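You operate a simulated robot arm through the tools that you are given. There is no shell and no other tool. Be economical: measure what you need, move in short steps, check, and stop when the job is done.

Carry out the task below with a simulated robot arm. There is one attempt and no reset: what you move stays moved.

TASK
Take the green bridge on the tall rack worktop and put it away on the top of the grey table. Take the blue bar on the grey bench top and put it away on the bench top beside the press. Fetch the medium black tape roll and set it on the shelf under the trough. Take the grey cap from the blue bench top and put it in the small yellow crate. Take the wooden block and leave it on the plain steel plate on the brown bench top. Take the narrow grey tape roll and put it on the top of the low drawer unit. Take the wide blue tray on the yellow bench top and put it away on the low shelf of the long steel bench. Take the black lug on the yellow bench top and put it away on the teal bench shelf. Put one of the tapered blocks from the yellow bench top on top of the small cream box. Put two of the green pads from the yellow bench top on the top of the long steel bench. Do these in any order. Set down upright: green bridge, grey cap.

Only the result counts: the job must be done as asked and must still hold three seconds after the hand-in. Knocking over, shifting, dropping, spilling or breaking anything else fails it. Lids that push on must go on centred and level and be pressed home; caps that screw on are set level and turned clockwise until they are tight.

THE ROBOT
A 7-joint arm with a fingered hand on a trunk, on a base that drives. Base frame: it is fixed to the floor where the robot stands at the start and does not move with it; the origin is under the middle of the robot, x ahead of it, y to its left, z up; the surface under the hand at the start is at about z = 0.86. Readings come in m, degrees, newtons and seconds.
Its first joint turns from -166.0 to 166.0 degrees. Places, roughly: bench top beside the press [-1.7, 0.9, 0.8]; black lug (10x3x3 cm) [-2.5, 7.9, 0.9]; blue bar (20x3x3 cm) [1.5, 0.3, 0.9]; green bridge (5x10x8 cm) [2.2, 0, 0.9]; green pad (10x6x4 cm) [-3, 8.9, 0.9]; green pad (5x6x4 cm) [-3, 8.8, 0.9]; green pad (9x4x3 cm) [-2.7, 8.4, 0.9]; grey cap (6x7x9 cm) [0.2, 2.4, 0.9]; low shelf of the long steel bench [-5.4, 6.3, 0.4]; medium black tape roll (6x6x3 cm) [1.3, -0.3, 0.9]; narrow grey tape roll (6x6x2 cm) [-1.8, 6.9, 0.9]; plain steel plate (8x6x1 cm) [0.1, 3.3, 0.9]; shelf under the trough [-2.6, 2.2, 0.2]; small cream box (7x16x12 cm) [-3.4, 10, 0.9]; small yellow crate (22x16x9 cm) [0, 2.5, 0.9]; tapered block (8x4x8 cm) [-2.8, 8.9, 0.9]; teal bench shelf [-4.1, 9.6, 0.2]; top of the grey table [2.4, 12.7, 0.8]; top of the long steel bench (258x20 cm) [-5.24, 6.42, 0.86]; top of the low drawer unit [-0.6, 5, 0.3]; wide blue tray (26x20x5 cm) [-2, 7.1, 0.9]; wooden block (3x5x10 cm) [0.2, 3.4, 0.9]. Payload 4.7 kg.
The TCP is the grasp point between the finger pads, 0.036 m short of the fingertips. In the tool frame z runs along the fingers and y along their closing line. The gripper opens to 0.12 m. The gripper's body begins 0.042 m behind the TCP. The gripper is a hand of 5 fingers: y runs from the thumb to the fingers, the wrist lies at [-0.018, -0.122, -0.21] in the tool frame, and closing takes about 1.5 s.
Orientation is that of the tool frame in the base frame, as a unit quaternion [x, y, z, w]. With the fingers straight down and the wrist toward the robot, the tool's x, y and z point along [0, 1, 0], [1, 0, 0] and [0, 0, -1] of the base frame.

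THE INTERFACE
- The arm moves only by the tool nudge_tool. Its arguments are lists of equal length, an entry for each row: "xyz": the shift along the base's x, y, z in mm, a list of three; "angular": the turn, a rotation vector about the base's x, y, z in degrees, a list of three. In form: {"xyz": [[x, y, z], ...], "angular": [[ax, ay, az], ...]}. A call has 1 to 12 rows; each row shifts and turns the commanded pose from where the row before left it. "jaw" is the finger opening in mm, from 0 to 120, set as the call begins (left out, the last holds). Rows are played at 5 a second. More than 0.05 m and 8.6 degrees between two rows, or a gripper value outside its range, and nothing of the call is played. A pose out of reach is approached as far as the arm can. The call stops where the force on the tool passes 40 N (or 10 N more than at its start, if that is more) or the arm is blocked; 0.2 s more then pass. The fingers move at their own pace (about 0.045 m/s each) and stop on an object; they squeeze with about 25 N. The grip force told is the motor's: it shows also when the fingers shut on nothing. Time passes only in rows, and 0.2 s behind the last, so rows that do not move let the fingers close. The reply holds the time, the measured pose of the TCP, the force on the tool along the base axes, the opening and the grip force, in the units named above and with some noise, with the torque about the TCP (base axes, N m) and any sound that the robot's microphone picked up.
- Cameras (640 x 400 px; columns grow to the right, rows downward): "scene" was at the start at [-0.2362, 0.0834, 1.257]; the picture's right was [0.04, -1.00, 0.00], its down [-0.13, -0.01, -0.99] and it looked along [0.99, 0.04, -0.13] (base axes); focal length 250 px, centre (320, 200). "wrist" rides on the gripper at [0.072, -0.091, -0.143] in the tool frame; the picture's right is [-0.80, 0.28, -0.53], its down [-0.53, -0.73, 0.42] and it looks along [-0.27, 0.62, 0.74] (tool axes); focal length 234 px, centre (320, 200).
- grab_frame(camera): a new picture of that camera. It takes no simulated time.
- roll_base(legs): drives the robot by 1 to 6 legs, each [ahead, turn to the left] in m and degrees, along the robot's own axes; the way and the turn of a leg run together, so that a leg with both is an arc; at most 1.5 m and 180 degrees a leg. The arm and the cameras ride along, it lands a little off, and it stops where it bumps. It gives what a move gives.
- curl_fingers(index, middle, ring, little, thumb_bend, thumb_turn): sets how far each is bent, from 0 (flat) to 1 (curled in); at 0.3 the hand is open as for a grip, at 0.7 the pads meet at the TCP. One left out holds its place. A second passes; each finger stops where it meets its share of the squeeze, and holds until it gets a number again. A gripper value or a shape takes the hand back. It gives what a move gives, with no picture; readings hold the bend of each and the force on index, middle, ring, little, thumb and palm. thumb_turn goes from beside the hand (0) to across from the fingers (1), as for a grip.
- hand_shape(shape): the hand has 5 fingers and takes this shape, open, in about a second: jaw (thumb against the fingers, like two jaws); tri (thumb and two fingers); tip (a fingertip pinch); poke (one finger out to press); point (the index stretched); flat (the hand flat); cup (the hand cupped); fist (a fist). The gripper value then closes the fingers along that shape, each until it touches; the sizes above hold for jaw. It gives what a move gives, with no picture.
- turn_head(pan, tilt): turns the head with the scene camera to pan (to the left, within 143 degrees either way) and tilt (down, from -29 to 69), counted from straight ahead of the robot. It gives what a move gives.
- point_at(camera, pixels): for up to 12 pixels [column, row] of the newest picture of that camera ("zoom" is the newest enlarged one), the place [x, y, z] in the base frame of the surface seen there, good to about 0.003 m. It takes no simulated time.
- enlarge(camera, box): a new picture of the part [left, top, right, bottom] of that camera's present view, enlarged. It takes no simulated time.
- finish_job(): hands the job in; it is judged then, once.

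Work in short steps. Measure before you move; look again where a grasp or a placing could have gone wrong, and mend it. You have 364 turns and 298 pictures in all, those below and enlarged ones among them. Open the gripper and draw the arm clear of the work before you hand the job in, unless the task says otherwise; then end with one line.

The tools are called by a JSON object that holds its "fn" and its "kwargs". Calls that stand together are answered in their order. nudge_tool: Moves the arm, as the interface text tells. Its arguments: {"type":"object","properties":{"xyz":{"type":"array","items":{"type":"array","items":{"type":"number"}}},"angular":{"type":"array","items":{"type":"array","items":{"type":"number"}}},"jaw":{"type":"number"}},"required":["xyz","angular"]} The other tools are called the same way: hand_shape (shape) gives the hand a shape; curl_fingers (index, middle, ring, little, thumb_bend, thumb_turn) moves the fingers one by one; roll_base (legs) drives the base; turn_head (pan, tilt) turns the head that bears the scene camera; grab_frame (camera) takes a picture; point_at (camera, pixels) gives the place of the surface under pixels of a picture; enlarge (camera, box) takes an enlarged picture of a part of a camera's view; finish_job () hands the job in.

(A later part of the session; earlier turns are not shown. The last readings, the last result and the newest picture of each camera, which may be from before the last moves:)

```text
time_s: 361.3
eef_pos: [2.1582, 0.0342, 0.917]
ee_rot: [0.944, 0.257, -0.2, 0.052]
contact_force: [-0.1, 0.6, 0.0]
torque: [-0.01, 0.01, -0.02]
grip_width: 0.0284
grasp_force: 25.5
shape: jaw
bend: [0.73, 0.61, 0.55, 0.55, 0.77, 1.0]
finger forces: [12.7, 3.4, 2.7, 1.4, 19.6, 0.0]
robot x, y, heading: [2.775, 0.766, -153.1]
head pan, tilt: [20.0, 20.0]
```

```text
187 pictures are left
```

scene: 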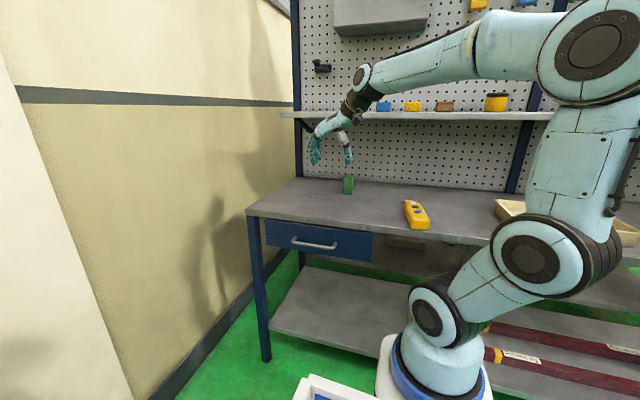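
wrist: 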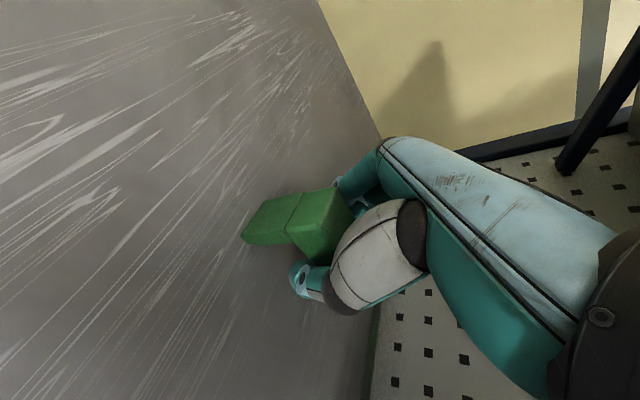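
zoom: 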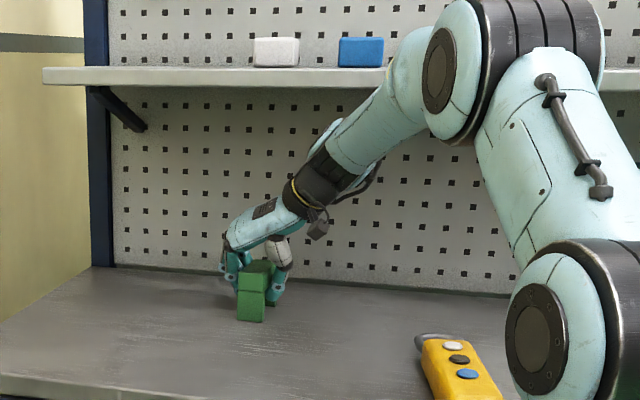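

Gripped. I lift 20 mm, slide out toward the robot, then raise.

{"fn": "nudge_tool", "kwargs": {"xyz": [[0, 0, 10], [0, 0, 12], [39, 22.5, 0], [39, 22.5, 0], [39, 22.5, 0], [39, 22.5, 0], [39, 22.5, 0], [39, 22.5, 0], [39, 22.5, 0], [30, 17, 30], [0, 0, 45], [0, 0, 45]], "angular": [[0, 0, 0], [0, 0, 0], [0, 0, 0], [0, 0, 0], [0, 0, 0], [0, 0, 0], [0, 0, 0], [0, 0, 0], [0, 0, 0], [0, 0, 0], [0, 0, 0], [0, 0, 0]]}}

{"fn": "grab_frame", "kwargs": {"camera": "wrist"}}

{"fn": "grab_frame", "kwargs": {"camera": "scene"}}

```text
time_s: 363.9
eef_pos: [2.4621, 0.2101, 1.0592]
ee_rot: [0.944, 0.258, -0.2, 0.05]
contact_force: [-0.2, -0.6, -1.8]
torque: [0.03, -0.05, 0.01]
grip_width: 0.0282
grasp_force: 25.2
shape: jaw
bend: [0.73, 0.61, 0.56, 0.56, 0.77, 1.0]
finger forces: [12.6, 3.5, 2.8, 1.3, 19.3, 0.1]
robot x, y, heading: [2.7728, 0.7627, -153.2]
head pan, tilt: [20.0, 20.0]
```

```text
186 pictures are left
```

wrist: 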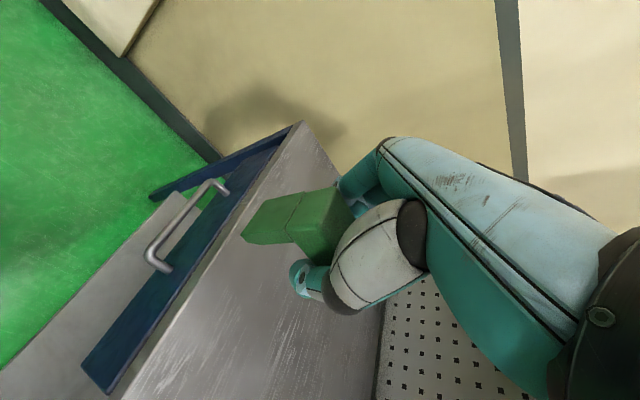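

```text
185 pictures are left
```

scene: 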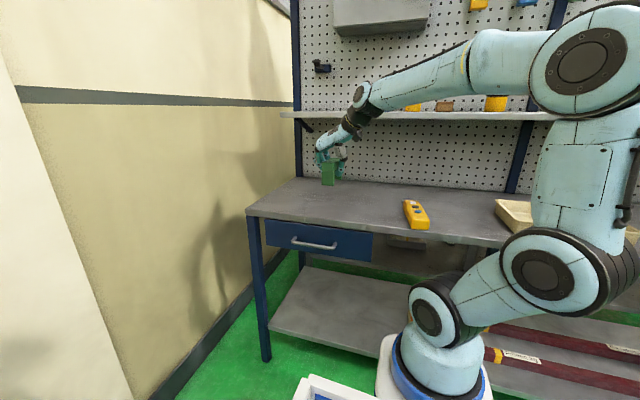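

Bridge held level. I back off, then drive back along the aisle toward the walkway.

{"fn": "roll_base", "kwargs": {"legs": [[-0.35, 0]]}}

{"fn": "nudge_tool", "kwargs": {"xyz": [[0, 0, 40], [0, 0, 40], [5, 35, 0], [5, 35, 0], [5, 35, 0]], "angular": [[0, 0, 0], [0, 0, 0], [0, 0, 0], [0, 0, 0], [0, 0, 0]]}}

{"fn": "roll_base", "kwargs": {"legs": [[0, -83], [1.2, 0], [1.2, 0], [1.15, 0]]}}

{"fn": "turn_head", "kwargs": {"pan": 0, "tilt": 15}}

{"fn": "grab_frame", "kwargs": {"camera": "scene"}}

```text
time_s: 366.2
eef_pos: [2.7681, 0.3683, 1.0604]
ee_rot: [0.944, 0.257, -0.201, 0.051]
contact_force: [0.8, 0.2, -2.9]
torque: [0.02, -0.03, 0.01]
grip_width: 0.0283
grasp_force: 25.2
shape: jaw
bend: [0.73, 0.61, 0.56, 0.56, 0.77, 1.0]
finger forces: [12.6, 3.5, 2.8, 1.5, 19.3, 0.1]
robot x, y, heading: [3.0856, 0.9248, -153.2]
head pan, tilt: [20.0, 20.0]
```

```text
time_s: 367.4
eef_pos: [2.7852, 0.4727, 1.1405]
ee_rot: [0.944, 0.257, -0.199, 0.051]
contact_force: [-0.6, -0.9, -2.8]
torque: [0.04, -0.03, -0.01]
grip_width: 0.0284
grasp_force: 25.3
shape: jaw
bend: [0.73, 0.61, 0.56, 0.56, 0.77, 1.0]
finger forces: [12.5, 3.4, 2.9, 1.6, 19.3, 0.0]
robot x, y, heading: [3.0834, 0.9238, -153.3]
head pan, tilt: [20.0, 20.0]
```

```text
time_s: 388.1
eef_pos: [0.5189, 4.0252, 1.1415]
ee_rot: [0.888, -0.41, -0.187, -0.089]
contact_force: [0.3, -0.2, -2.6]
torque: [-0.03, -0.02, -0.04]
grip_width: 0.0281
grasp_force: 25.1
shape: jaw
bend: [0.73, 0.62, 0.56, 0.56, 0.77, 1.0]
finger forces: [12.6, 3.3, 2.7, 1.4, 18.7, 0.0]
robot x, y, heading: [1.0178, 3.8064, 126.9]
head pan, tilt: [20.0, 20.0]
```

```text
time_s: 389.0
eef_pos: [0.5192, 4.0242, 1.141]
ee_rot: [0.888, -0.411, -0.187, -0.09]
contact_force: [0.3, -0.4, -2.0]
torque: [-0.02, -0.02, 0.02]
grip_width: 0.0278
grasp_force: 24.9
shape: jaw
bend: [0.73, 0.62, 0.56, 0.56, 0.77, 1.0]
finger forces: [12.6, 3.4, 2.7, 1.4, 18.8, 0.0]
robot x, y, heading: [1.0172, 3.8123, 126.8]
head pan, tilt: [0.0, 15.0]
```

```text
184 pictures are left
```

scene: 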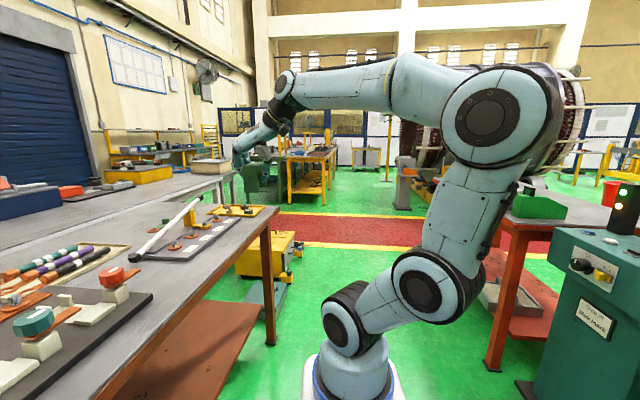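

Path ahead visible. I go around the bench end to the walkway and turn right along it.

{"fn": "roll_base", "kwargs": {"legs": [[0, -16], [0.93, 0], [0, 17], [1.6, 0], [0, -98]]}}

{"fn": "turn_head", "kwargs": {"pan": 25, "tilt": 8}}

{"fn": "grab_frame", "kwargs": {"camera": "scene"}}

{"fn": "turn_head", "kwargs": {"pan": -15, "tilt": 8}}

{"fn": "grab_frame", "kwargs": {"camera": "scene"}}

```text
refused: 1.6 is not a number from -1.5 to 1.5
```

```text
time_s: 389.9
eef_pos: [0.5199, 4.024, 1.1415]
ee_rot: [0.888, -0.411, -0.188, -0.09]
contact_force: [0.5, 0.8, -2.2]
torque: [-0.04, -0.05, -0.03]
grip_width: 0.0283
grasp_force: 25.1
shape: jaw
bend: [0.73, 0.62, 0.56, 0.56, 0.77, 1.0]
finger forces: [12.7, 3.4, 2.7, 1.5, 18.8, 0.1]
robot x, y, heading: [1.0158, 3.81, 126.9]
head pan, tilt: [25.0, 8.0]
```

```text
183 pictures are left
```

scene: 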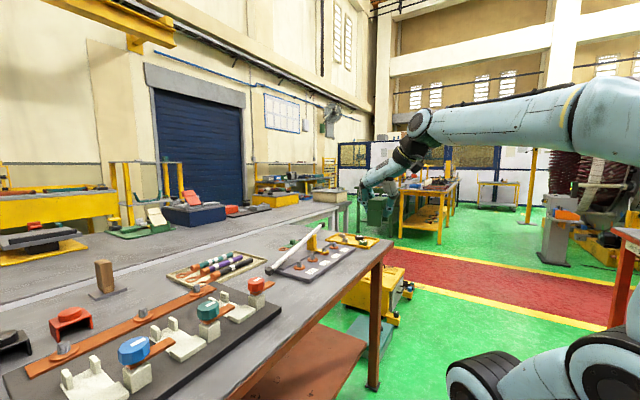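

```text
time_s: 390.9
eef_pos: [0.5184, 4.0255, 1.142]
ee_rot: [0.888, -0.41, -0.186, -0.089]
contact_force: [-0.3, -0.2, -2.0]
torque: [-0.04, 0.01, 0.01]
grip_width: 0.0282
grasp_force: 25.4
shape: jaw
bend: [0.73, 0.62, 0.56, 0.56, 0.77, 1.0]
finger forces: [12.6, 3.4, 2.7, 1.6, 18.8, 0.0]
robot x, y, heading: [1.0173, 3.81, 127.1]
head pan, tilt: [-15.0, 8.0]
```

```text
182 pictures are left
```

scene: 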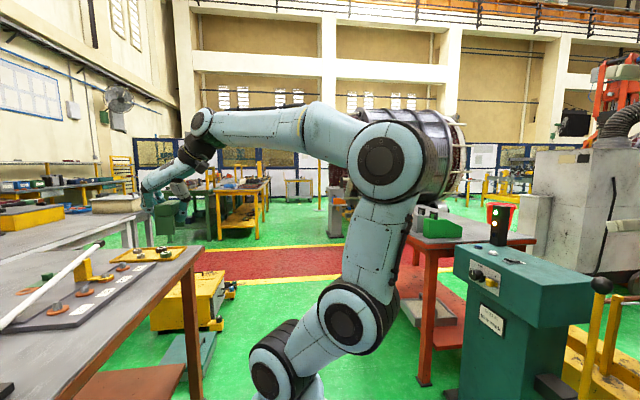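

Leg limit is 1.5 m; the block still stands on its plate in this view. I repeat with split legs.

{"fn": "roll_base", "kwargs": {"legs": [[0, -16], [0.93, 0], [0, 17], [0.8, 0], [0.8, 0], [0, -98]]}}

{"fn": "turn_head", "kwargs": {"pan": 35, "tilt": 8}}

{"fn": "grab_frame", "kwargs": {"camera": "scene"}}

{"fn": "turn_head", "kwargs": {"pan": -15, "tilt": 8}}

{"fn": "grab_frame", "kwargs": {"camera": "scene"}}

```text
time_s: 409.4
eef_pos: [-0.0148, 6.3705, 1.1415]
ee_rot: [-0.279, 0.938, 0.057, 0.199]
contact_force: [-0.2, -0.3, -1.6]
torque: [-0.03, 0.05, 0.02]
grip_width: 0.028
grasp_force: 24.9
shape: jaw
bend: [0.73, 0.62, 0.56, 0.56, 0.77, 1.0]
finger forces: [12.6, 3.4, 2.7, 1.4, 18.3, 0.0]
robot x, y, heading: [-0.289, 5.9038, 29.5]
head pan, tilt: [-15.0, 8.0]
```

```text
time_s: 410.6
eef_pos: [-0.014, 6.37, 1.1408]
ee_rot: [-0.28, 0.937, 0.057, 0.2]
contact_force: [-0.5, -0.3, -2.5]
torque: [-0.03, 0.03, 0.0]
grip_width: 0.0278
grasp_force: 25.3
shape: jaw
bend: [0.73, 0.62, 0.56, 0.56, 0.77, 1.0]
finger forces: [12.6, 3.4, 2.7, 1.4, 18.4, 0.1]
robot x, y, heading: [-0.2905, 5.903, 29.6]
head pan, tilt: [35.0, 8.0]
```

```text
181 pictures are left
```

scene: 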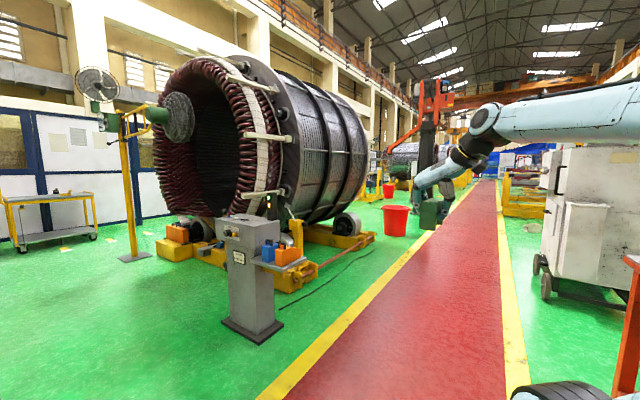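

```text
time_s: 411.8
eef_pos: [-0.0149, 6.3701, 1.1415]
ee_rot: [-0.28, 0.937, 0.057, 0.199]
contact_force: [0.7, 0.5, -2.9]
torque: [-0.04, 0.04, -0.05]
grip_width: 0.0279
grasp_force: 24.7
shape: jaw
bend: [0.73, 0.62, 0.56, 0.56, 0.77, 1.0]
finger forces: [12.6, 3.4, 2.7, 1.4, 18.4, 0.1]
robot x, y, heading: [-0.2858, 5.9055, 29.5]
head pan, tilt: [-15.0, 8.0]
```

```text
180 pictures are left
```

scene: 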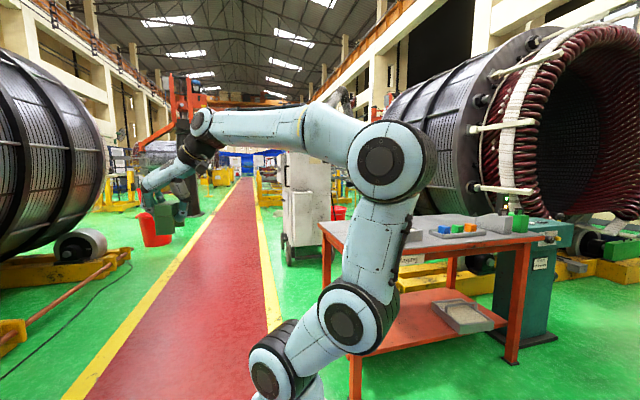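

The walkway is open ahead (~33°). I drive about 4 m along it and look left.

{"fn": "roll_base", "kwargs": {"legs": [[0, 9], [1.4, 0], [0, -6], [1.4, 0], [1.3, 0]]}}

{"fn": "turn_head", "kwargs": {"pan": 60, "tilt": 8}}

{"fn": "grab_frame", "kwargs": {"camera": "scene"}}

{"fn": "turn_head", "kwargs": {"pan": 5, "tilt": 8}}

{"fn": "grab_frame", "kwargs": {"camera": "scene"}}

```text
time_s: 433.0
eef_pos: [3.3789, 8.7615, 1.1419]
ee_rot: [-0.3, 0.931, 0.062, 0.198]
contact_force: [0.1, 0.0, -1.7]
torque: [0.01, 0.04, 0.0]
grip_width: 0.0281
grasp_force: 25.3
shape: jaw
bend: [0.73, 0.62, 0.56, 0.56, 0.77, 1.0]
finger forces: [12.5, 3.5, 2.7, 1.5, 18.3, 0.1]
robot x, y, heading: [3.1237, 8.2794, 32.0]
head pan, tilt: [-15.0, 8.0]
```

```text
time_s: 434.4
eef_pos: [3.3787, 8.7619, 1.1404]
ee_rot: [-0.3, 0.931, 0.061, 0.199]
contact_force: [0.2, 0.4, -2.6]
torque: [-0.01, 0.04, 0.02]
grip_width: 0.0277
grasp_force: 25.1
shape: jaw
bend: [0.73, 0.62, 0.56, 0.56, 0.77, 1.0]
finger forces: [12.5, 3.5, 2.8, 1.5, 18.2, 0.0]
robot x, y, heading: [3.1247, 8.2846, 32.2]
head pan, tilt: [60.0, 8.0]
```

```text
179 pictures are left
```

scene: 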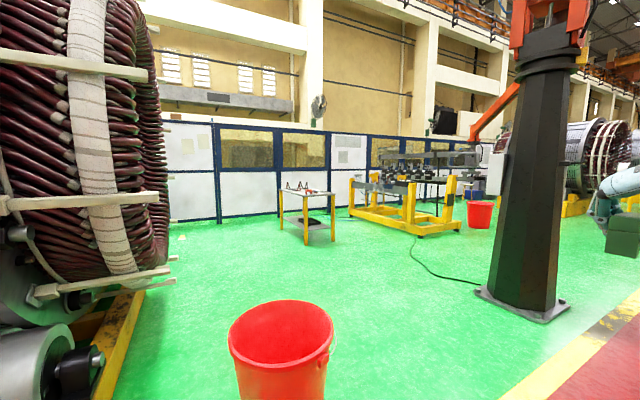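

```text
time_s: 435.7
eef_pos: [3.3781, 8.7611, 1.1411]
ee_rot: [-0.3, 0.931, 0.061, 0.198]
contact_force: [0.5, -0.4, -3.1]
torque: [-0.01, 0.02, 0.02]
grip_width: 0.0277
grasp_force: 25.0
shape: jaw
bend: [0.73, 0.62, 0.56, 0.56, 0.77, 1.0]
finger forces: [12.5, 3.4, 2.7, 1.5, 18.2, 0.0]
robot x, y, heading: [3.1241, 8.2861, 32.3]
head pan, tilt: [5.0, 8.0]
```

```text
178 pictures are left
```

scene: 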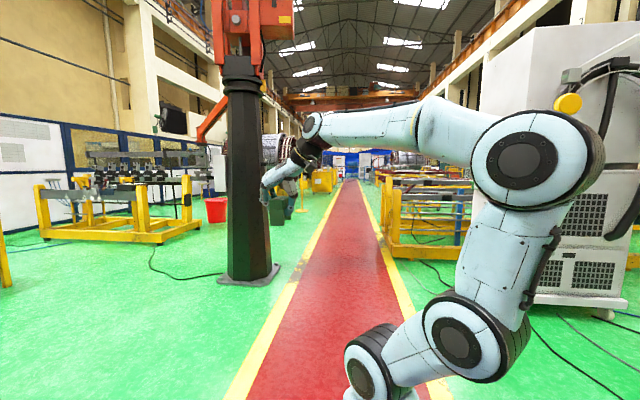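

The small grey-topped table at pan 60 (305,195) matches the grey table. I re-take that view and measure it plus bucket/pillar.

{"fn": "turn_head", "kwargs": {"pan": 60, "tilt": 15}}

{"fn": "grab_frame", "kwargs": {"camera": "scene"}}

{"fn": "point_at", "kwargs": {"camera": "scene", "pixels": [[280, 345], [230, 290], [330, 290], [480, 255], [568, 275], [305, 155], [280, 158], [333, 158], [310, 162], [330, 205], [420, 200], [300, 230]]}}

{"fn": "enlarge", "kwargs": {"camera": "scene", "box": [250, 110, 370, 220]}}

```text
time_s: 436.9
eef_pos: [3.379, 8.7622, 1.1407]
ee_rot: [-0.3, 0.931, 0.061, 0.197]
contact_force: [0.3, 0.1, -1.9]
torque: [0.0, 0.0, -0.03]
grip_width: 0.0277
grasp_force: 25.6
shape: jaw
bend: [0.73, 0.62, 0.56, 0.56, 0.77, 1.0]
finger forces: [12.5, 3.3, 2.7, 1.5, 18.3, 0.1]
robot x, y, heading: [3.1252, 8.2817, 32.0]
head pan, tilt: [60.0, 15.0]
```

```text
177 pictures are left
```

scene: 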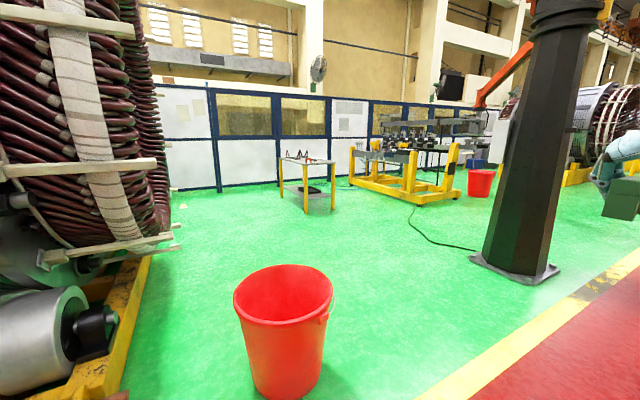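

```text
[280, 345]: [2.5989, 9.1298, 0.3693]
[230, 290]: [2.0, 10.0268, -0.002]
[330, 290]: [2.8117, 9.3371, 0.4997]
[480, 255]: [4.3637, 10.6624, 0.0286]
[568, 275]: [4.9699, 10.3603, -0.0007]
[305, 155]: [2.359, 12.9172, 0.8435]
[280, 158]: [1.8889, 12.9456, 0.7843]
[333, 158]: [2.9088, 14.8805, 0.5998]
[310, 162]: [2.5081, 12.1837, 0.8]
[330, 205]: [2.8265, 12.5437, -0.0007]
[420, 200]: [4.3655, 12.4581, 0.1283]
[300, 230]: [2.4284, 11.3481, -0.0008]
```

```text
3.64 times, centred on (310, 165) of scene
```

zoom: 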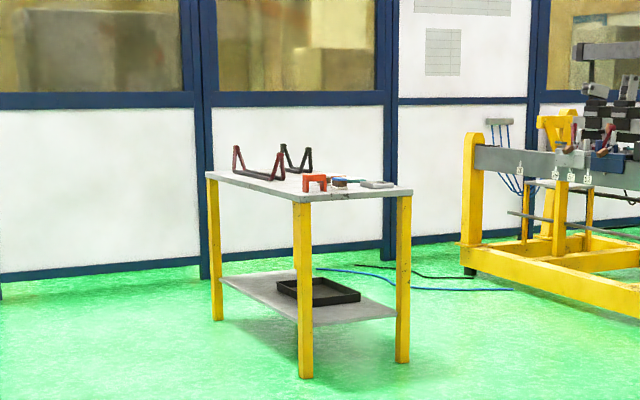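

That's the grey table (front corner ≈(2.5,12.18), z 0.80). I drive between bucket and pillar, stopping near (3.3,11.3) facing the table.

{"fn": "roll_base", "kwargs": {"legs": [[0, 40], [1.5, 0], [0, 28], [1.4, 0], [0, 25]]}}

{"fn": "turn_head", "kwargs": {"pan": -15, "tilt": 20}}

{"fn": "grab_frame", "kwargs": {"camera": "scene"}}

```text
time_s: 455.4
eef_pos: [2.8896, 11.3133, 1.141]
ee_rot: [0.877, -0.433, -0.185, -0.094]
contact_force: [0.2, -0.3, -2.3]
torque: [0.0, 0.02, -0.03]
grip_width: 0.0277
grasp_force: 24.7
shape: jaw
bend: [0.73, 0.62, 0.56, 0.56, 0.78, 1.0]
finger forces: [12.6, 3.4, 2.8, 1.4, 17.9, 0.1]
robot x, y, heading: [3.3748, 11.0746, 124.0]
head pan, tilt: [60.0, 15.0]
```

```text
time_s: 456.8
eef_pos: [2.8891, 11.3135, 1.1395]
ee_rot: [0.877, -0.434, -0.184, -0.095]
contact_force: [1.7, -0.6, -2.1]
torque: [-0.03, -0.02, 0.0]
grip_width: 0.0281
grasp_force: 25.2
shape: jaw
bend: [0.73, 0.62, 0.56, 0.56, 0.78, 1.0]
finger forces: [12.4, 3.3, 2.8, 1.4, 17.8, 0.0]
robot x, y, heading: [3.3722, 11.0737, 123.8]
head pan, tilt: [-15.0, 20.0]
```

```text
175 pictures are left
```

scene: 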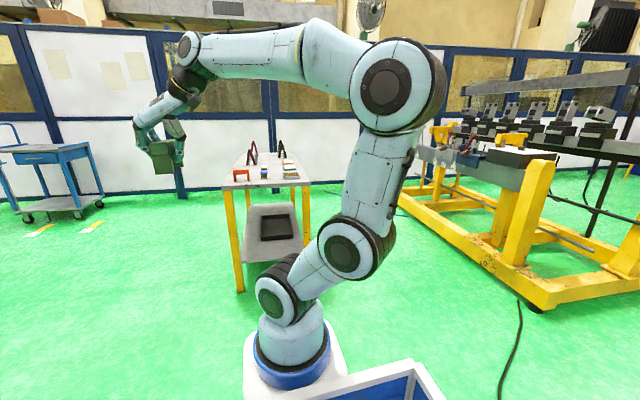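

I zoom on the table top and measure its corners and the free spot near the end.

{"fn": "enlarge", "kwargs": {"camera": "scene", "box": [200, 130, 330, 210]}}

{"fn": "point_at", "kwargs": {"camera": "zoom", "pixels": [[115, 275], [535, 270], [160, 90], [415, 90], [200, 255], [200, 205], [320, 205], [440, 185], [300, 262], [400, 255], [270, 240]]}}

```text
4.92 times, centred on (265, 170) of scene
```

zoom: 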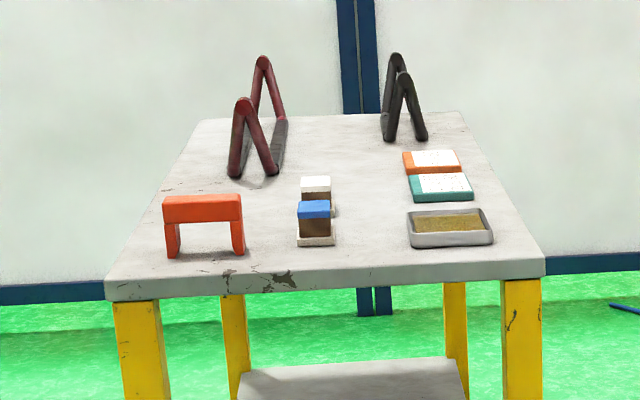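

```text
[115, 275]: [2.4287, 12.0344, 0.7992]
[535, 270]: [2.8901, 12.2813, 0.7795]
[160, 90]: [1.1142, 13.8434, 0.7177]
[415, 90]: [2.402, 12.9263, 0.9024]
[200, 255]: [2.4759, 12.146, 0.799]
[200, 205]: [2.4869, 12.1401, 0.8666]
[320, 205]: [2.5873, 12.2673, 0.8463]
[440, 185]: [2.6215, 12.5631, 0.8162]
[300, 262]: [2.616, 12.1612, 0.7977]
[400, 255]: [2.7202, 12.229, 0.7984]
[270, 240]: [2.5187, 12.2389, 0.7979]
```

The centre of the table between the stands is free (zoom ~(345,150)). I measure around it.

{"fn": "point_at", "kwargs": {"camera": "zoom", "pixels": [[345, 150], [345, 170], [300, 160], [395, 165], [345, 125], [265, 175], [425, 138], [320, 183], [265, 62], [395, 140]]}}

```text
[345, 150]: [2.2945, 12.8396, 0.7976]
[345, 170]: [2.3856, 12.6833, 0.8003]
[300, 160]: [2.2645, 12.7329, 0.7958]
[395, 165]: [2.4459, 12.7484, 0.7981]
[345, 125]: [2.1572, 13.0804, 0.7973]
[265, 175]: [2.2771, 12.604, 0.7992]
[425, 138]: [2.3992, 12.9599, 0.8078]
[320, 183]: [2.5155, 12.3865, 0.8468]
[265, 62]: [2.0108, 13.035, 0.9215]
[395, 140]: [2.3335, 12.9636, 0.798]
```

I'll place at (2.354,12.392), a free area behind the orange bridge. I drive 0.76 m closer, facing 120°.

{"fn": "roll_base", "kwargs": {"legs": [[0, -1], [0.76, 0], [0, -3]]}}

{"fn": "turn_head", "kwargs": {"pan": 5, "tilt": 25}}

{"fn": "grab_frame", "kwargs": {"camera": "scene"}}

{"fn": "grab_frame", "kwargs": {"camera": "wrist"}}

```text
time_s: 461.7
eef_pos: [2.5049, 11.9849, 1.1421]
ee_rot: [0.858, -0.469, -0.181, -0.102]
contact_force: [0.1, -0.1, -1.9]
torque: [-0.03, -0.03, 0.05]
grip_width: 0.0279
grasp_force: 24.8
shape: jaw
bend: [0.73, 0.62, 0.56, 0.56, 0.78, 1.0]
finger forces: [12.4, 3.3, 2.8, 1.5, 17.9, 0.0]
robot x, y, heading: [2.9717, 11.7046, 119.4]
head pan, tilt: [-15.0, 20.0]
```

```text
time_s: 462.5
eef_pos: [2.5048, 11.9845, 1.1411]
ee_rot: [0.859, -0.469, -0.18, -0.102]
contact_force: [0.1, -0.4, -1.5]
torque: [-0.03, -0.06, 0.0]
grip_width: 0.0279
grasp_force: 25.2
shape: jaw
bend: [0.73, 0.62, 0.56, 0.56, 0.78, 1.0]
finger forces: [12.4, 3.3, 2.8, 1.5, 17.9, 0.0]
robot x, y, heading: [2.9686, 11.705, 119.4]
head pan, tilt: [5.0, 25.0]
```

```text
173 pictures are left
```

scene: 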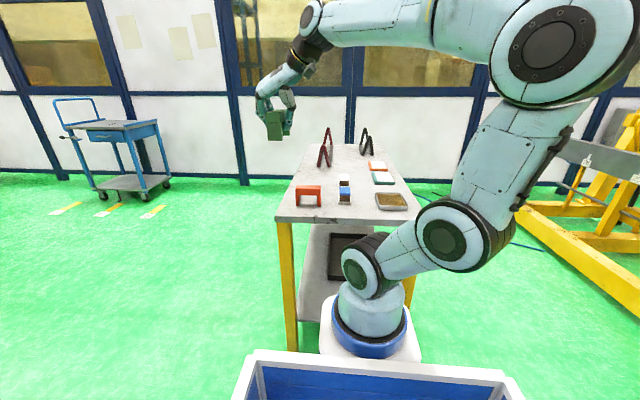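

```text
172 pictures are left
```

wrist: 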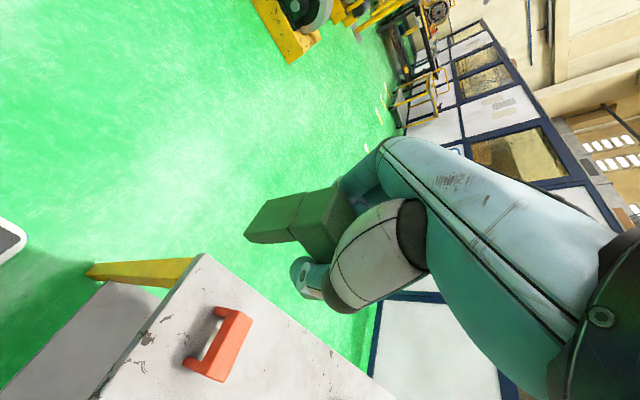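

I move over the target and lower to z≈0.93.

{"fn": "nudge_tool", "kwargs": {"xyz": [[-16.8, 45.2, 0], [-16.8, 45.2, 0], [-16.8, 45.2, 0], [-16.8, 45.2, 0], [-16.8, 45.2, 0], [-16.8, 45.2, 0], [-16.8, 45.2, 0], [-16.8, 45.2, 0], [-16.6, 45.4, 0]], "angular": [[0, 0, 0], [0, 0, 0], [0, 0, 0], [0, 0, 0], [0, 0, 0], [0, 0, 0], [0, 0, 0], [0, 0, 0], [0, 0, 0]]}}

{"fn": "nudge_tool", "kwargs": {"xyz": [[0, 0, -45], [0, 0, -45], [0, 0, -45], [0, 0, -45], [0, 0, -30]], "angular": [[0, 0, 0], [0, 0, 0], [0, 0, 0], [0, 0, 0], [0, 0, 0]]}}

{"fn": "enlarge", "kwargs": {"camera": "scene", "box": [240, 80, 440, 240]}}

{"fn": "grab_frame", "kwargs": {"camera": "wrist"}}

```text
time_s: 464.5
eef_pos: [2.3544, 12.3917, 1.1413]
ee_rot: [0.858, -0.469, -0.181, -0.102]
contact_force: [0.0, -0.6, -0.7]
torque: [0.01, -0.09, 0.02]
grip_width: 0.0276
grasp_force: 25.4
shape: jaw
bend: [0.73, 0.62, 0.56, 0.56, 0.78, 1.0]
finger forces: [12.4, 3.3, 2.7, 1.4, 17.5, 0.1]
robot x, y, heading: [2.9679, 11.7072, 119.5]
head pan, tilt: [5.0, 25.0]
```

```text
time_s: 465.7
eef_pos: [2.3548, 12.3926, 0.9311]
ee_rot: [0.858, -0.469, -0.181, -0.103]
contact_force: [0.2, -0.1, -2.3]
torque: [0.0, 0.0, 0.01]
grip_width: 0.0278
grasp_force: 24.7
shape: jaw
bend: [0.73, 0.62, 0.56, 0.56, 0.78, 1.0]
finger forces: [12.3, 3.2, 2.7, 1.4, 17.4, 0.0]
robot x, y, heading: [2.9699, 11.7087, 119.2]
head pan, tilt: [5.0, 25.0]
```

```text
2.50 times, centred on (340, 160) of scene
```

zoom: 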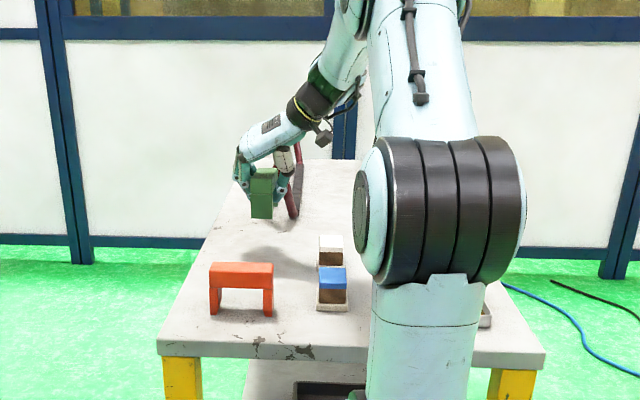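

```text
170 pictures are left
```

wrist: 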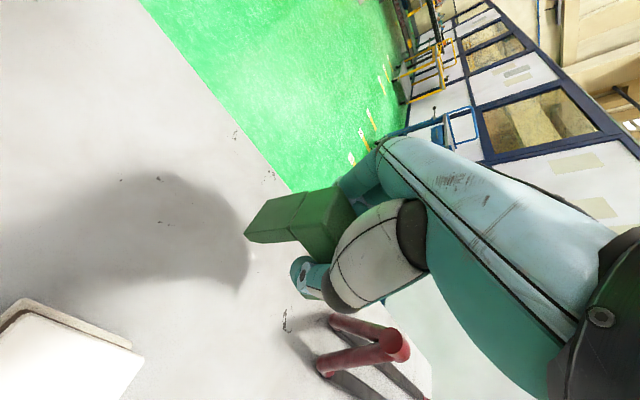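

Clear around. I lower to contact height (TCP ≈0.858).

{"fn": "nudge_tool", "kwargs": {"xyz": [[0, 0, -30], [0, 0, -25], [0, 0, -12], [0, 0, -5]], "angular": [[0, 0, 0], [0, 0, 0], [0, 0, 0], [0, 0, 0]]}}

{"fn": "enlarge", "kwargs": {"camera": "scene", "box": [270, 120, 400, 230]}}

```text
time_s: 466.7
eef_pos: [2.3528, 12.3922, 0.8582]
ee_rot: [0.859, -0.469, -0.18, -0.102]
contact_force: [-0.3, 0.7, -2.3]
torque: [-0.03, 0.01, 0.03]
grip_width: 0.028
grasp_force: 25.0
shape: jaw
bend: [0.73, 0.62, 0.56, 0.56, 0.78, 1.0]
finger forces: [12.4, 3.2, 2.7, 1.4, 17.5, 0.0]
robot x, y, heading: [2.9682, 11.7045, 119.3]
head pan, tilt: [5.0, 25.0]
```

```text
3.64 times, centred on (335, 175) of scene
```

zoom: 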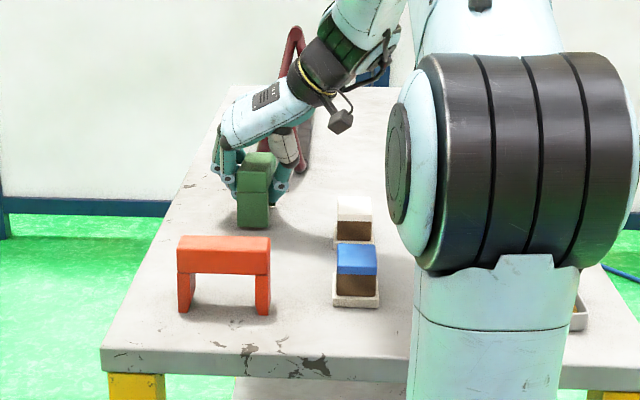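

Appears at the surface. I lower 2 mm, open and withdraw along the tool's axis (up and toward the robot).

{"fn": "nudge_tool", "kwargs": {"xyz": [[0, 0, -2], [0, 0, 0]], "angular": [[0, 0, 0], [0, 0, 0]]}}

{"fn": "nudge_tool", "kwargs": {"xyz": [[0, 0, 0], [0, 0, 0], [0, 0, 0], [0, 0, 0], [0, 0, 0], [0, 0, 10], [8, -14, 40], [8, -14, 40], [8, -14, 40]], "angular": [[0, 0, 0], [0, 0, 0], [0, 0, 0], [0, 0, 0], [0, 0, 0], [0, 0, 0], [0, 0, 0], [0, 0, 0], [0, 0, 0]], "jaw": 90}}

{"fn": "enlarge", "kwargs": {"camera": "scene", "box": [270, 120, 400, 230]}}

```text
time_s: 467.3
eef_pos: [2.3532, 12.3915, 0.8563]
ee_rot: [0.858, -0.469, -0.181, -0.101]
contact_force: [0.2, 0.6, -2.4]
torque: [-0.03, 0.02, 0.02]
grip_width: 0.0277
grasp_force: 24.5
shape: jaw
bend: [0.73, 0.62, 0.56, 0.56, 0.78, 1.0]
finger forces: [12.4, 3.1, 2.7, 1.4, 17.4, 0.0]
robot x, y, heading: [2.9692, 11.7053, 119.2]
head pan, tilt: [5.0, 25.0]
```

```text
time_s: 469.3
eef_pos: [2.3778, 12.3506, 0.9871]
ee_rot: [0.859, -0.469, -0.18, -0.101]
contact_force: [0.0, -0.7, -1.1]
torque: [-0.02, 0.0, 0.0]
grip_width: 0.0896
grasp_force: 0.1
shape: jaw
bend: [0.26, 0.36, 0.34, 0.34, 0.56, 0.99]
finger forces: [0.0, 0.1, 0.0, 0.1, 0.1, 0.0]
robot x, y, heading: [2.9701, 11.7054, 119.2]
head pan, tilt: [5.0, 25.0]
```

```text
3.64 times, centred on (335, 175) of scene
```

zoom: 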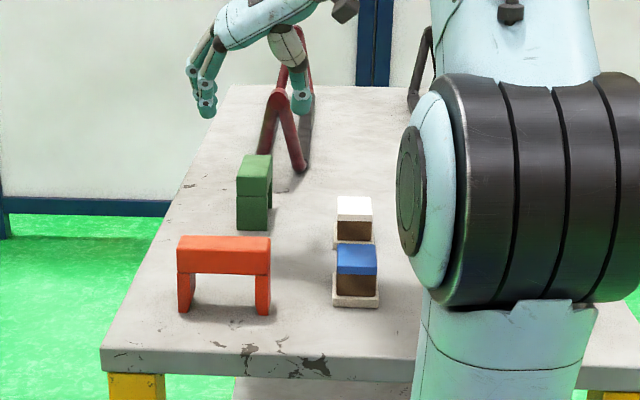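

Bridge stands upright. I restore the hand's orientation while retracting, and look left (west) for a direct route to the yellow bench.

{"fn": "nudge_tool", "kwargs": {"xyz": [[4, -7, 45], [4, -7, 45], [4, -7, 40]], "angular": [[-6.74, -4.33, 0], [-6.74, -4.33, 0], [-6.74, -4.33, 0]], "jaw": 120}}

{"fn": "nudge_tool", "kwargs": {"xyz": [[22, -3, 8], [22, -3, 8], [22, -3, 8], [22, -3, 8], [22, -3, 8], [22, -3, 8], [22, -3, 8], [22, -3, 8], [22, -3, 0], [22, -3, 0], [22, -3, 0]], "angular": [[0, 0, -8.4], [0, 0, -8.4], [0, 0, -8.4], [0, 0, -8.4], [0, 0, -8.4], [0, 0, -8.4], [0, 0, -8.4], [0, 0, -8.4], [0, 0, -8.4], [0, 0, -8.4], [0, 0, -8.4]]}}

{"fn": "turn_head", "kwargs": {"pan": 75, "tilt": 12}}

{"fn": "grab_frame", "kwargs": {"camera": "scene"}}

{"fn": "point_at", "kwargs": {"camera": "scene", "pixels": [[320, 250], [320, 220], [200, 250], [450, 250], [100, 300], [380, 220]]}}

```text
time_s: 470.1
eef_pos: [2.3918, 12.3303, 1.119]
ee_rot: [0.878, -0.479, 0.003, -0.001]
contact_force: [0.3, 0.6, -0.4]
torque: [0.01, -0.02, 0.01]
grip_width: 0.1199
grasp_force: 0.1
shape: jaw
bend: [0.3, 0.3, 0.3, 0.3, 0.3, 0.98]
finger forces: [0.0, 0.0, 0.1, 0.1, 0.0, 0.1]
robot x, y, heading: [2.9717, 11.7054, 119.3]
head pan, tilt: [5.0, 25.0]
```

```text
time_s: 472.5
eef_pos: [2.6306, 12.2949, 1.1814]
ee_rot: [-0.261, 0.965, -0.003, 0.0]
contact_force: [-0.8, 0.4, -1.6]
torque: [-0.02, -0.05, 0.03]
grip_width: 0.1196
grasp_force: 0.1
shape: jaw
bend: [0.3, 0.3, 0.3, 0.3, 0.3, 0.98]
finger forces: [0.0, 0.0, 0.1, 0.1, 0.1, 0.1]
robot x, y, heading: [2.967, 11.7053, 119.2]
head pan, tilt: [5.0, 25.0]
```

```text
time_s: 473.9
eef_pos: [2.6314, 12.2955, 1.1806]
ee_rot: [-0.263, 0.965, -0.002, 0.0]
contact_force: [0.1, -0.6, -0.6]
torque: [-0.05, -0.01, 0.02]
grip_width: 0.1196
grasp_force: 0.0
shape: jaw
bend: [0.3, 0.3, 0.3, 0.3, 0.3, 0.98]
finger forces: [0.0, 0.0, 0.0, 0.1, 0.0, 0.0]
robot x, y, heading: [2.967, 11.705, 119.3]
head pan, tilt: [75.0, 12.0]
```

```text
167 pictures are left
```

scene: 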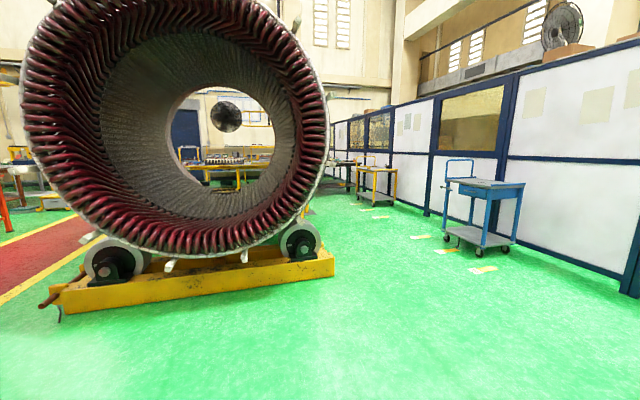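

```text
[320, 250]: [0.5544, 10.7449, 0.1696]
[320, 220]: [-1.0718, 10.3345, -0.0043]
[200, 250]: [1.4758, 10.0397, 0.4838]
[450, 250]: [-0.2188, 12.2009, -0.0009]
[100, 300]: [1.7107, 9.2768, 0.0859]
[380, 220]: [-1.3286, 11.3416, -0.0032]
```

There's a clear passage between the stator and the cart. I drive west through it toward the yellow bench.

{"fn": "roll_base", "kwargs": {"legs": [[-0.25, 0], [0, 67], [1.45, 0], [1.4, 0], [0, 24], [1.3, 0]]}}

{"fn": "turn_head", "kwargs": {"pan": 0, "tilt": 15}}

{"fn": "grab_frame", "kwargs": {"camera": "scene"}}

{"fn": "turn_head", "kwargs": {"pan": 40, "tilt": 15}}

{"fn": "grab_frame", "kwargs": {"camera": "scene"}}

```text
time_s: 488.6
eef_pos: [0.3973, 11.1506, 1.176]
ee_rot: [0.762, -0.648, 0.006, -0.005]
contact_force: [0.1, -0.1, 0.0]
torque: [-0.03, -0.02, 0.0]
grip_width: 0.12
grasp_force: 0.1
shape: jaw
bend: [0.3, 0.3, 0.3, 0.3, 0.3, 0.98]
finger forces: [0.1, 0.0, 0.1, 0.0, 0.1, 0.0]
robot x, y, heading: [1.0693, 11.2562, -171.7]
head pan, tilt: [75.0, 12.0]
stopped in leg 4: the robot was blocked; the commanded pose is now the measured one
```

```text
time_s: 490.1
eef_pos: [0.3984, 11.152, 1.1767]
ee_rot: [0.762, -0.647, 0.007, -0.005]
contact_force: [0.6, -0.2, -0.2]
torque: [0.01, -0.05, 0.03]
grip_width: 0.1197
grasp_force: 0.0
shape: jaw
bend: [0.3, 0.3, 0.3, 0.3, 0.3, 0.98]
finger forces: [0.1, 0.0, 0.0, 0.0, 0.1, 0.0]
robot x, y, heading: [1.0661, 11.2582, -171.6]
head pan, tilt: [0.0, 15.0]
```

```text
166 pictures are left
```

scene: 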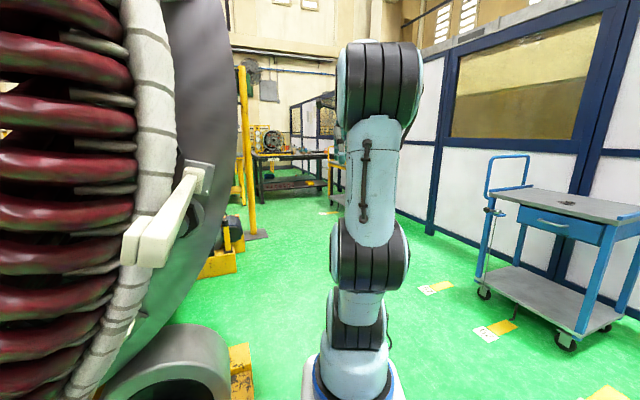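

```text
time_s: 491.2
eef_pos: [0.3978, 11.1519, 1.1764]
ee_rot: [0.762, -0.647, 0.006, -0.005]
contact_force: [-0.1, 0.3, -0.3]
torque: [-0.01, -0.01, -0.01]
grip_width: 0.12
grasp_force: 0.0
shape: jaw
bend: [0.3, 0.3, 0.3, 0.3, 0.3, 0.98]
finger forces: [0.0, 0.0, 0.1, 0.0, 0.1, 0.0]
robot x, y, heading: [1.0734, 11.2588, -171.8]
head pan, tilt: [40.0, 15.0]
```

```text
165 pictures are left
```

scene: 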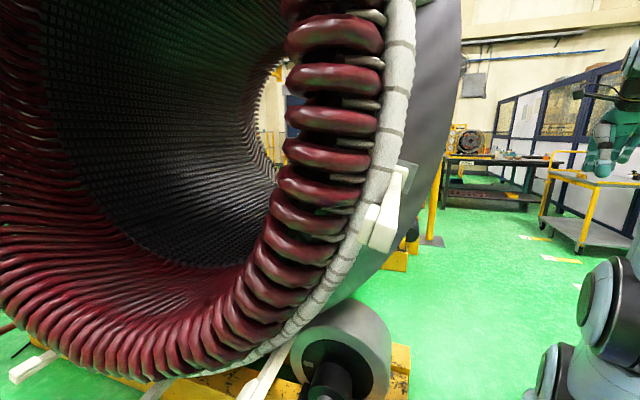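

The robot's left side met the stator. I back off, swing wider to the right (s≈−10.4), then continue west.

{"fn": "roll_base", "kwargs": {"legs": [[-0.45, 0], [0, -35], [0.85, 0], [0, 56], [1.5, 0]]}}

{"fn": "turn_head", "kwargs": {"pan": 0, "tilt": 15}}

{"fn": "grab_frame", "kwargs": {"camera": "scene"}}

{"fn": "turn_head", "kwargs": {"pan": 45, "tilt": 15}}

{"fn": "grab_frame", "kwargs": {"camera": "scene"}}

```text
time_s: 509.2
eef_pos: [-1.0803, 10.5293, 1.1754]
ee_rot: [0.881, -0.473, 0.005, -0.006]
contact_force: [-0.4, 0.4, 0.2]
torque: [-0.02, -0.01, 0.02]
grip_width: 0.1202
grasp_force: 0.0
shape: jaw
bend: [0.3, 0.3, 0.3, 0.3, 0.3, 0.98]
finger forces: [0.0, 0.1, 0.0, 0.0, 0.0, 0.0]
robot x, y, heading: [-0.5076, 10.9016, -147.3]
head pan, tilt: [40.0, 15.0]
```

```text
time_s: 510.2
eef_pos: [-1.0812, 10.5274, 1.1768]
ee_rot: [0.881, -0.473, 0.005, -0.006]
contact_force: [0.7, 0.3, -0.2]
torque: [-0.01, 0.02, -0.01]
grip_width: 0.1198
grasp_force: 0.0
shape: jaw
bend: [0.3, 0.3, 0.3, 0.3, 0.3, 0.98]
finger forces: [0.0, 0.1, 0.0, 0.0, 0.0, 0.0]
robot x, y, heading: [-0.507, 10.9, -147.4]
head pan, tilt: [0.0, 15.0]
```

```text
164 pictures are left
```

scene: 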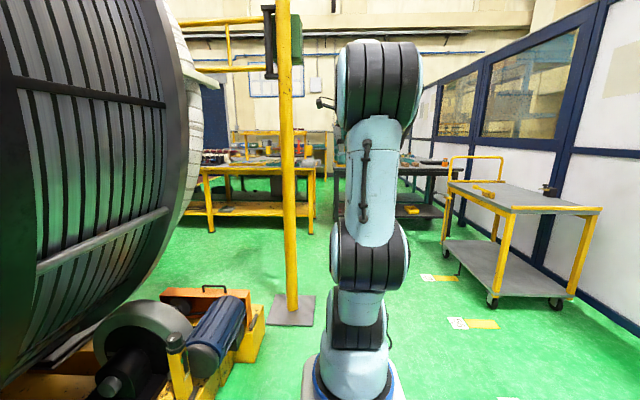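

```text
time_s: 511.4
eef_pos: [-1.0807, 10.5291, 1.178]
ee_rot: [0.881, -0.473, 0.005, -0.005]
contact_force: [0.5, -0.2, 0.3]
torque: [-0.02, 0.0, 0.01]
grip_width: 0.1199
grasp_force: 0.0
shape: jaw
bend: [0.3, 0.3, 0.3, 0.3, 0.3, 0.98]
finger forces: [0.1, 0.1, 0.0, 0.0, 0.0, 0.0]
robot x, y, heading: [-0.5105, 10.9012, -147.4]
head pan, tilt: [45.0, 15.0]
```

```text
163 pictures are left
```

scene: 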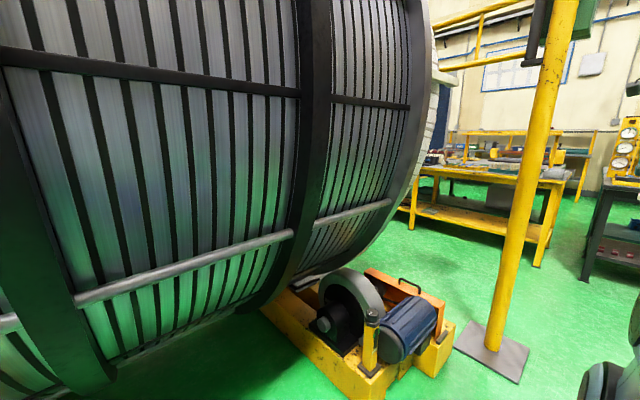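

I pass between the yellow post and the cart: turn right 18°, forward 1.5 m, then look.

{"fn": "roll_base", "kwargs": {"legs": [[0, -18], [1.5, 0]]}}

{"fn": "turn_head", "kwargs": {"pan": 30, "tilt": 18}}

{"fn": "grab_frame", "kwargs": {"camera": "scene"}}

{"fn": "turn_head", "kwargs": {"pan": -15, "tilt": 18}}

{"fn": "grab_frame", "kwargs": {"camera": "scene"}}

```text
time_s: 519.9
eef_pos: [-2.6394, 10.3525, 1.176]
ee_rot: [0.793, -0.609, 0.006, -0.004]
contact_force: [0.6, 0.8, 0.0]
torque: [-0.01, -0.05, 0.03]
grip_width: 0.1198
grasp_force: 0.1
shape: jaw
bend: [0.3, 0.3, 0.3, 0.3, 0.3, 0.98]
finger forces: [0.0, 0.1, 0.1, 0.1, 0.0, 0.0]
robot x, y, heading: [-1.9789, 10.5278, -166.0]
head pan, tilt: [45.0, 15.0]
```

```text
time_s: 520.6
eef_pos: [-2.6409, 10.3562, 1.1766]
ee_rot: [0.793, -0.609, 0.007, -0.005]
contact_force: [-0.4, 0.6, -0.1]
torque: [0.02, 0.0, -0.02]
grip_width: 0.1197
grasp_force: 0.0
shape: jaw
bend: [0.3, 0.3, 0.3, 0.3, 0.3, 0.98]
finger forces: [0.0, 0.1, 0.1, 0.1, 0.0, 0.0]
robot x, y, heading: [-1.9827, 10.5255, -165.9]
head pan, tilt: [30.0, 18.0]
```

```text
162 pictures are left
```

scene: 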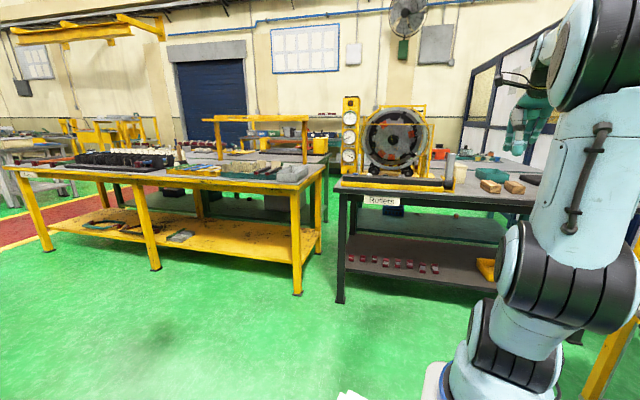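

```text
time_s: 521.8
eef_pos: [-2.6406, 10.3537, 1.1767]
ee_rot: [0.793, -0.609, 0.006, -0.004]
contact_force: [0.3, 0.1, -0.1]
torque: [-0.01, 0.01, 0.04]
grip_width: 0.1198
grasp_force: 0.1
shape: jaw
bend: [0.3, 0.3, 0.3, 0.3, 0.3, 0.98]
finger forces: [0.0, 0.0, 0.0, 0.0, 0.0, 0.1]
robot x, y, heading: [-1.9831, 10.5267, -166.1]
head pan, tilt: [-15.0, 18.0]
```

```text
161 pictures are left
```

scene: 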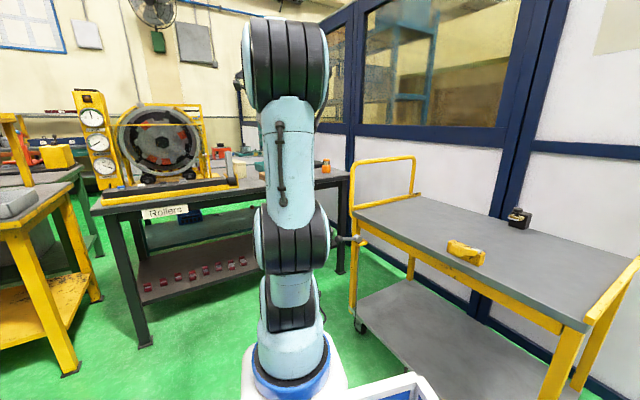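

Yellow bench is left-ahead, and the dark "Rollers" bench holds the cream box. I zoom on both.

{"fn": "turn_head", "kwargs": {"pan": 45, "tilt": 18}}

{"fn": "enlarge", "kwargs": {"camera": "scene", "box": [120, 110, 460, 230]}}

{"fn": "point_at", "kwargs": {"camera": "zoom", "pixels": [[130, 145], [200, 120], [300, 130], [350, 145], [380, 140], [430, 150], [480, 150], [500, 110], [350, 175], [440, 185], [230, 170]]}}

```text
time_s: 523.1
eef_pos: [-2.6406, 10.3536, 1.1765]
ee_rot: [0.793, -0.609, 0.005, -0.005]
contact_force: [0.2, 0.6, 0.6]
torque: [0.06, 0.0, -0.02]
grip_width: 0.1198
grasp_force: 0.1
shape: jaw
bend: [0.3, 0.3, 0.3, 0.3, 0.3, 0.98]
finger forces: [0.0, 0.0, 0.1, 0.0, 0.1, 0.1]
robot x, y, heading: [-1.9778, 10.5269, -165.8]
head pan, tilt: [45.0, 18.0]
```

```text
1.88 times, centred on (290, 170) of scene
```

zoom: 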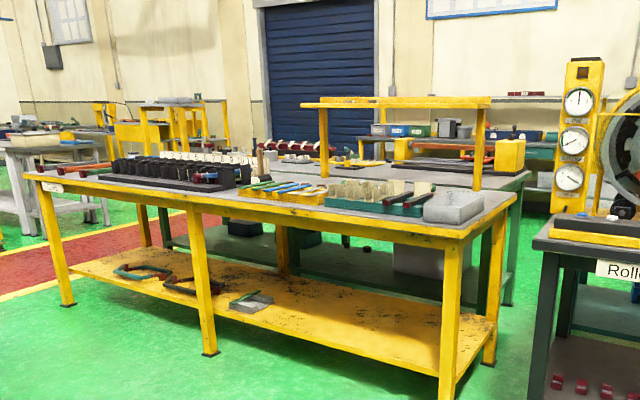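

```text
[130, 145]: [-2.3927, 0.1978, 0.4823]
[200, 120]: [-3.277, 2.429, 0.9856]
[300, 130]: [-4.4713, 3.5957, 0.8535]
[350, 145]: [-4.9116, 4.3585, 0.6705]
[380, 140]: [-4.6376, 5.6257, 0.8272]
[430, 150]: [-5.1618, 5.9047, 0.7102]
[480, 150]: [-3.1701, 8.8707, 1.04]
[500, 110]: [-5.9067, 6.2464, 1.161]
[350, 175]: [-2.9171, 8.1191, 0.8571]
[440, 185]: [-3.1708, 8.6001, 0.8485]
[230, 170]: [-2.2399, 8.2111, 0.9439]
```

{"fn": "point_at", "kwargs": {"camera": "zoom", "pixels": [[460, 232], [250, 203], [35, 178], [508, 198], [440, 220], [445, 205], [470, 205], [400, 195], [300, 188], [350, 190], [445, 390], [490, 345]]}}

{"fn": "enlarge", "kwargs": {"camera": "scene", "box": [230, 140, 400, 230]}}

```text
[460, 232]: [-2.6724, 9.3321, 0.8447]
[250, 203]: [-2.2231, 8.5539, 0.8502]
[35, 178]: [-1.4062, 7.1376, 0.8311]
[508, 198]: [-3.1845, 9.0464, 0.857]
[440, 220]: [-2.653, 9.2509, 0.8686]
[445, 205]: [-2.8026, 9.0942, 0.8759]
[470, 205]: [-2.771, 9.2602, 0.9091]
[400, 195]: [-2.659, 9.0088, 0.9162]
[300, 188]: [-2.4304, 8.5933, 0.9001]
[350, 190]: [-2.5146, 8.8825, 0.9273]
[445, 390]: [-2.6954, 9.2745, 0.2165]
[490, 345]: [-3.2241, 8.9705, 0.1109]
```

```text
3.76 times, centred on (315, 185) of scene
```

zoom: 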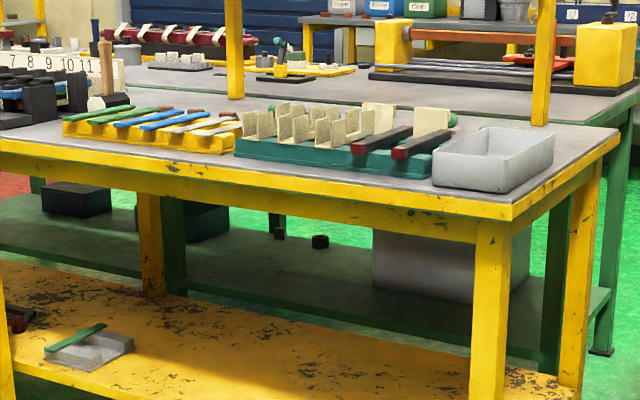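

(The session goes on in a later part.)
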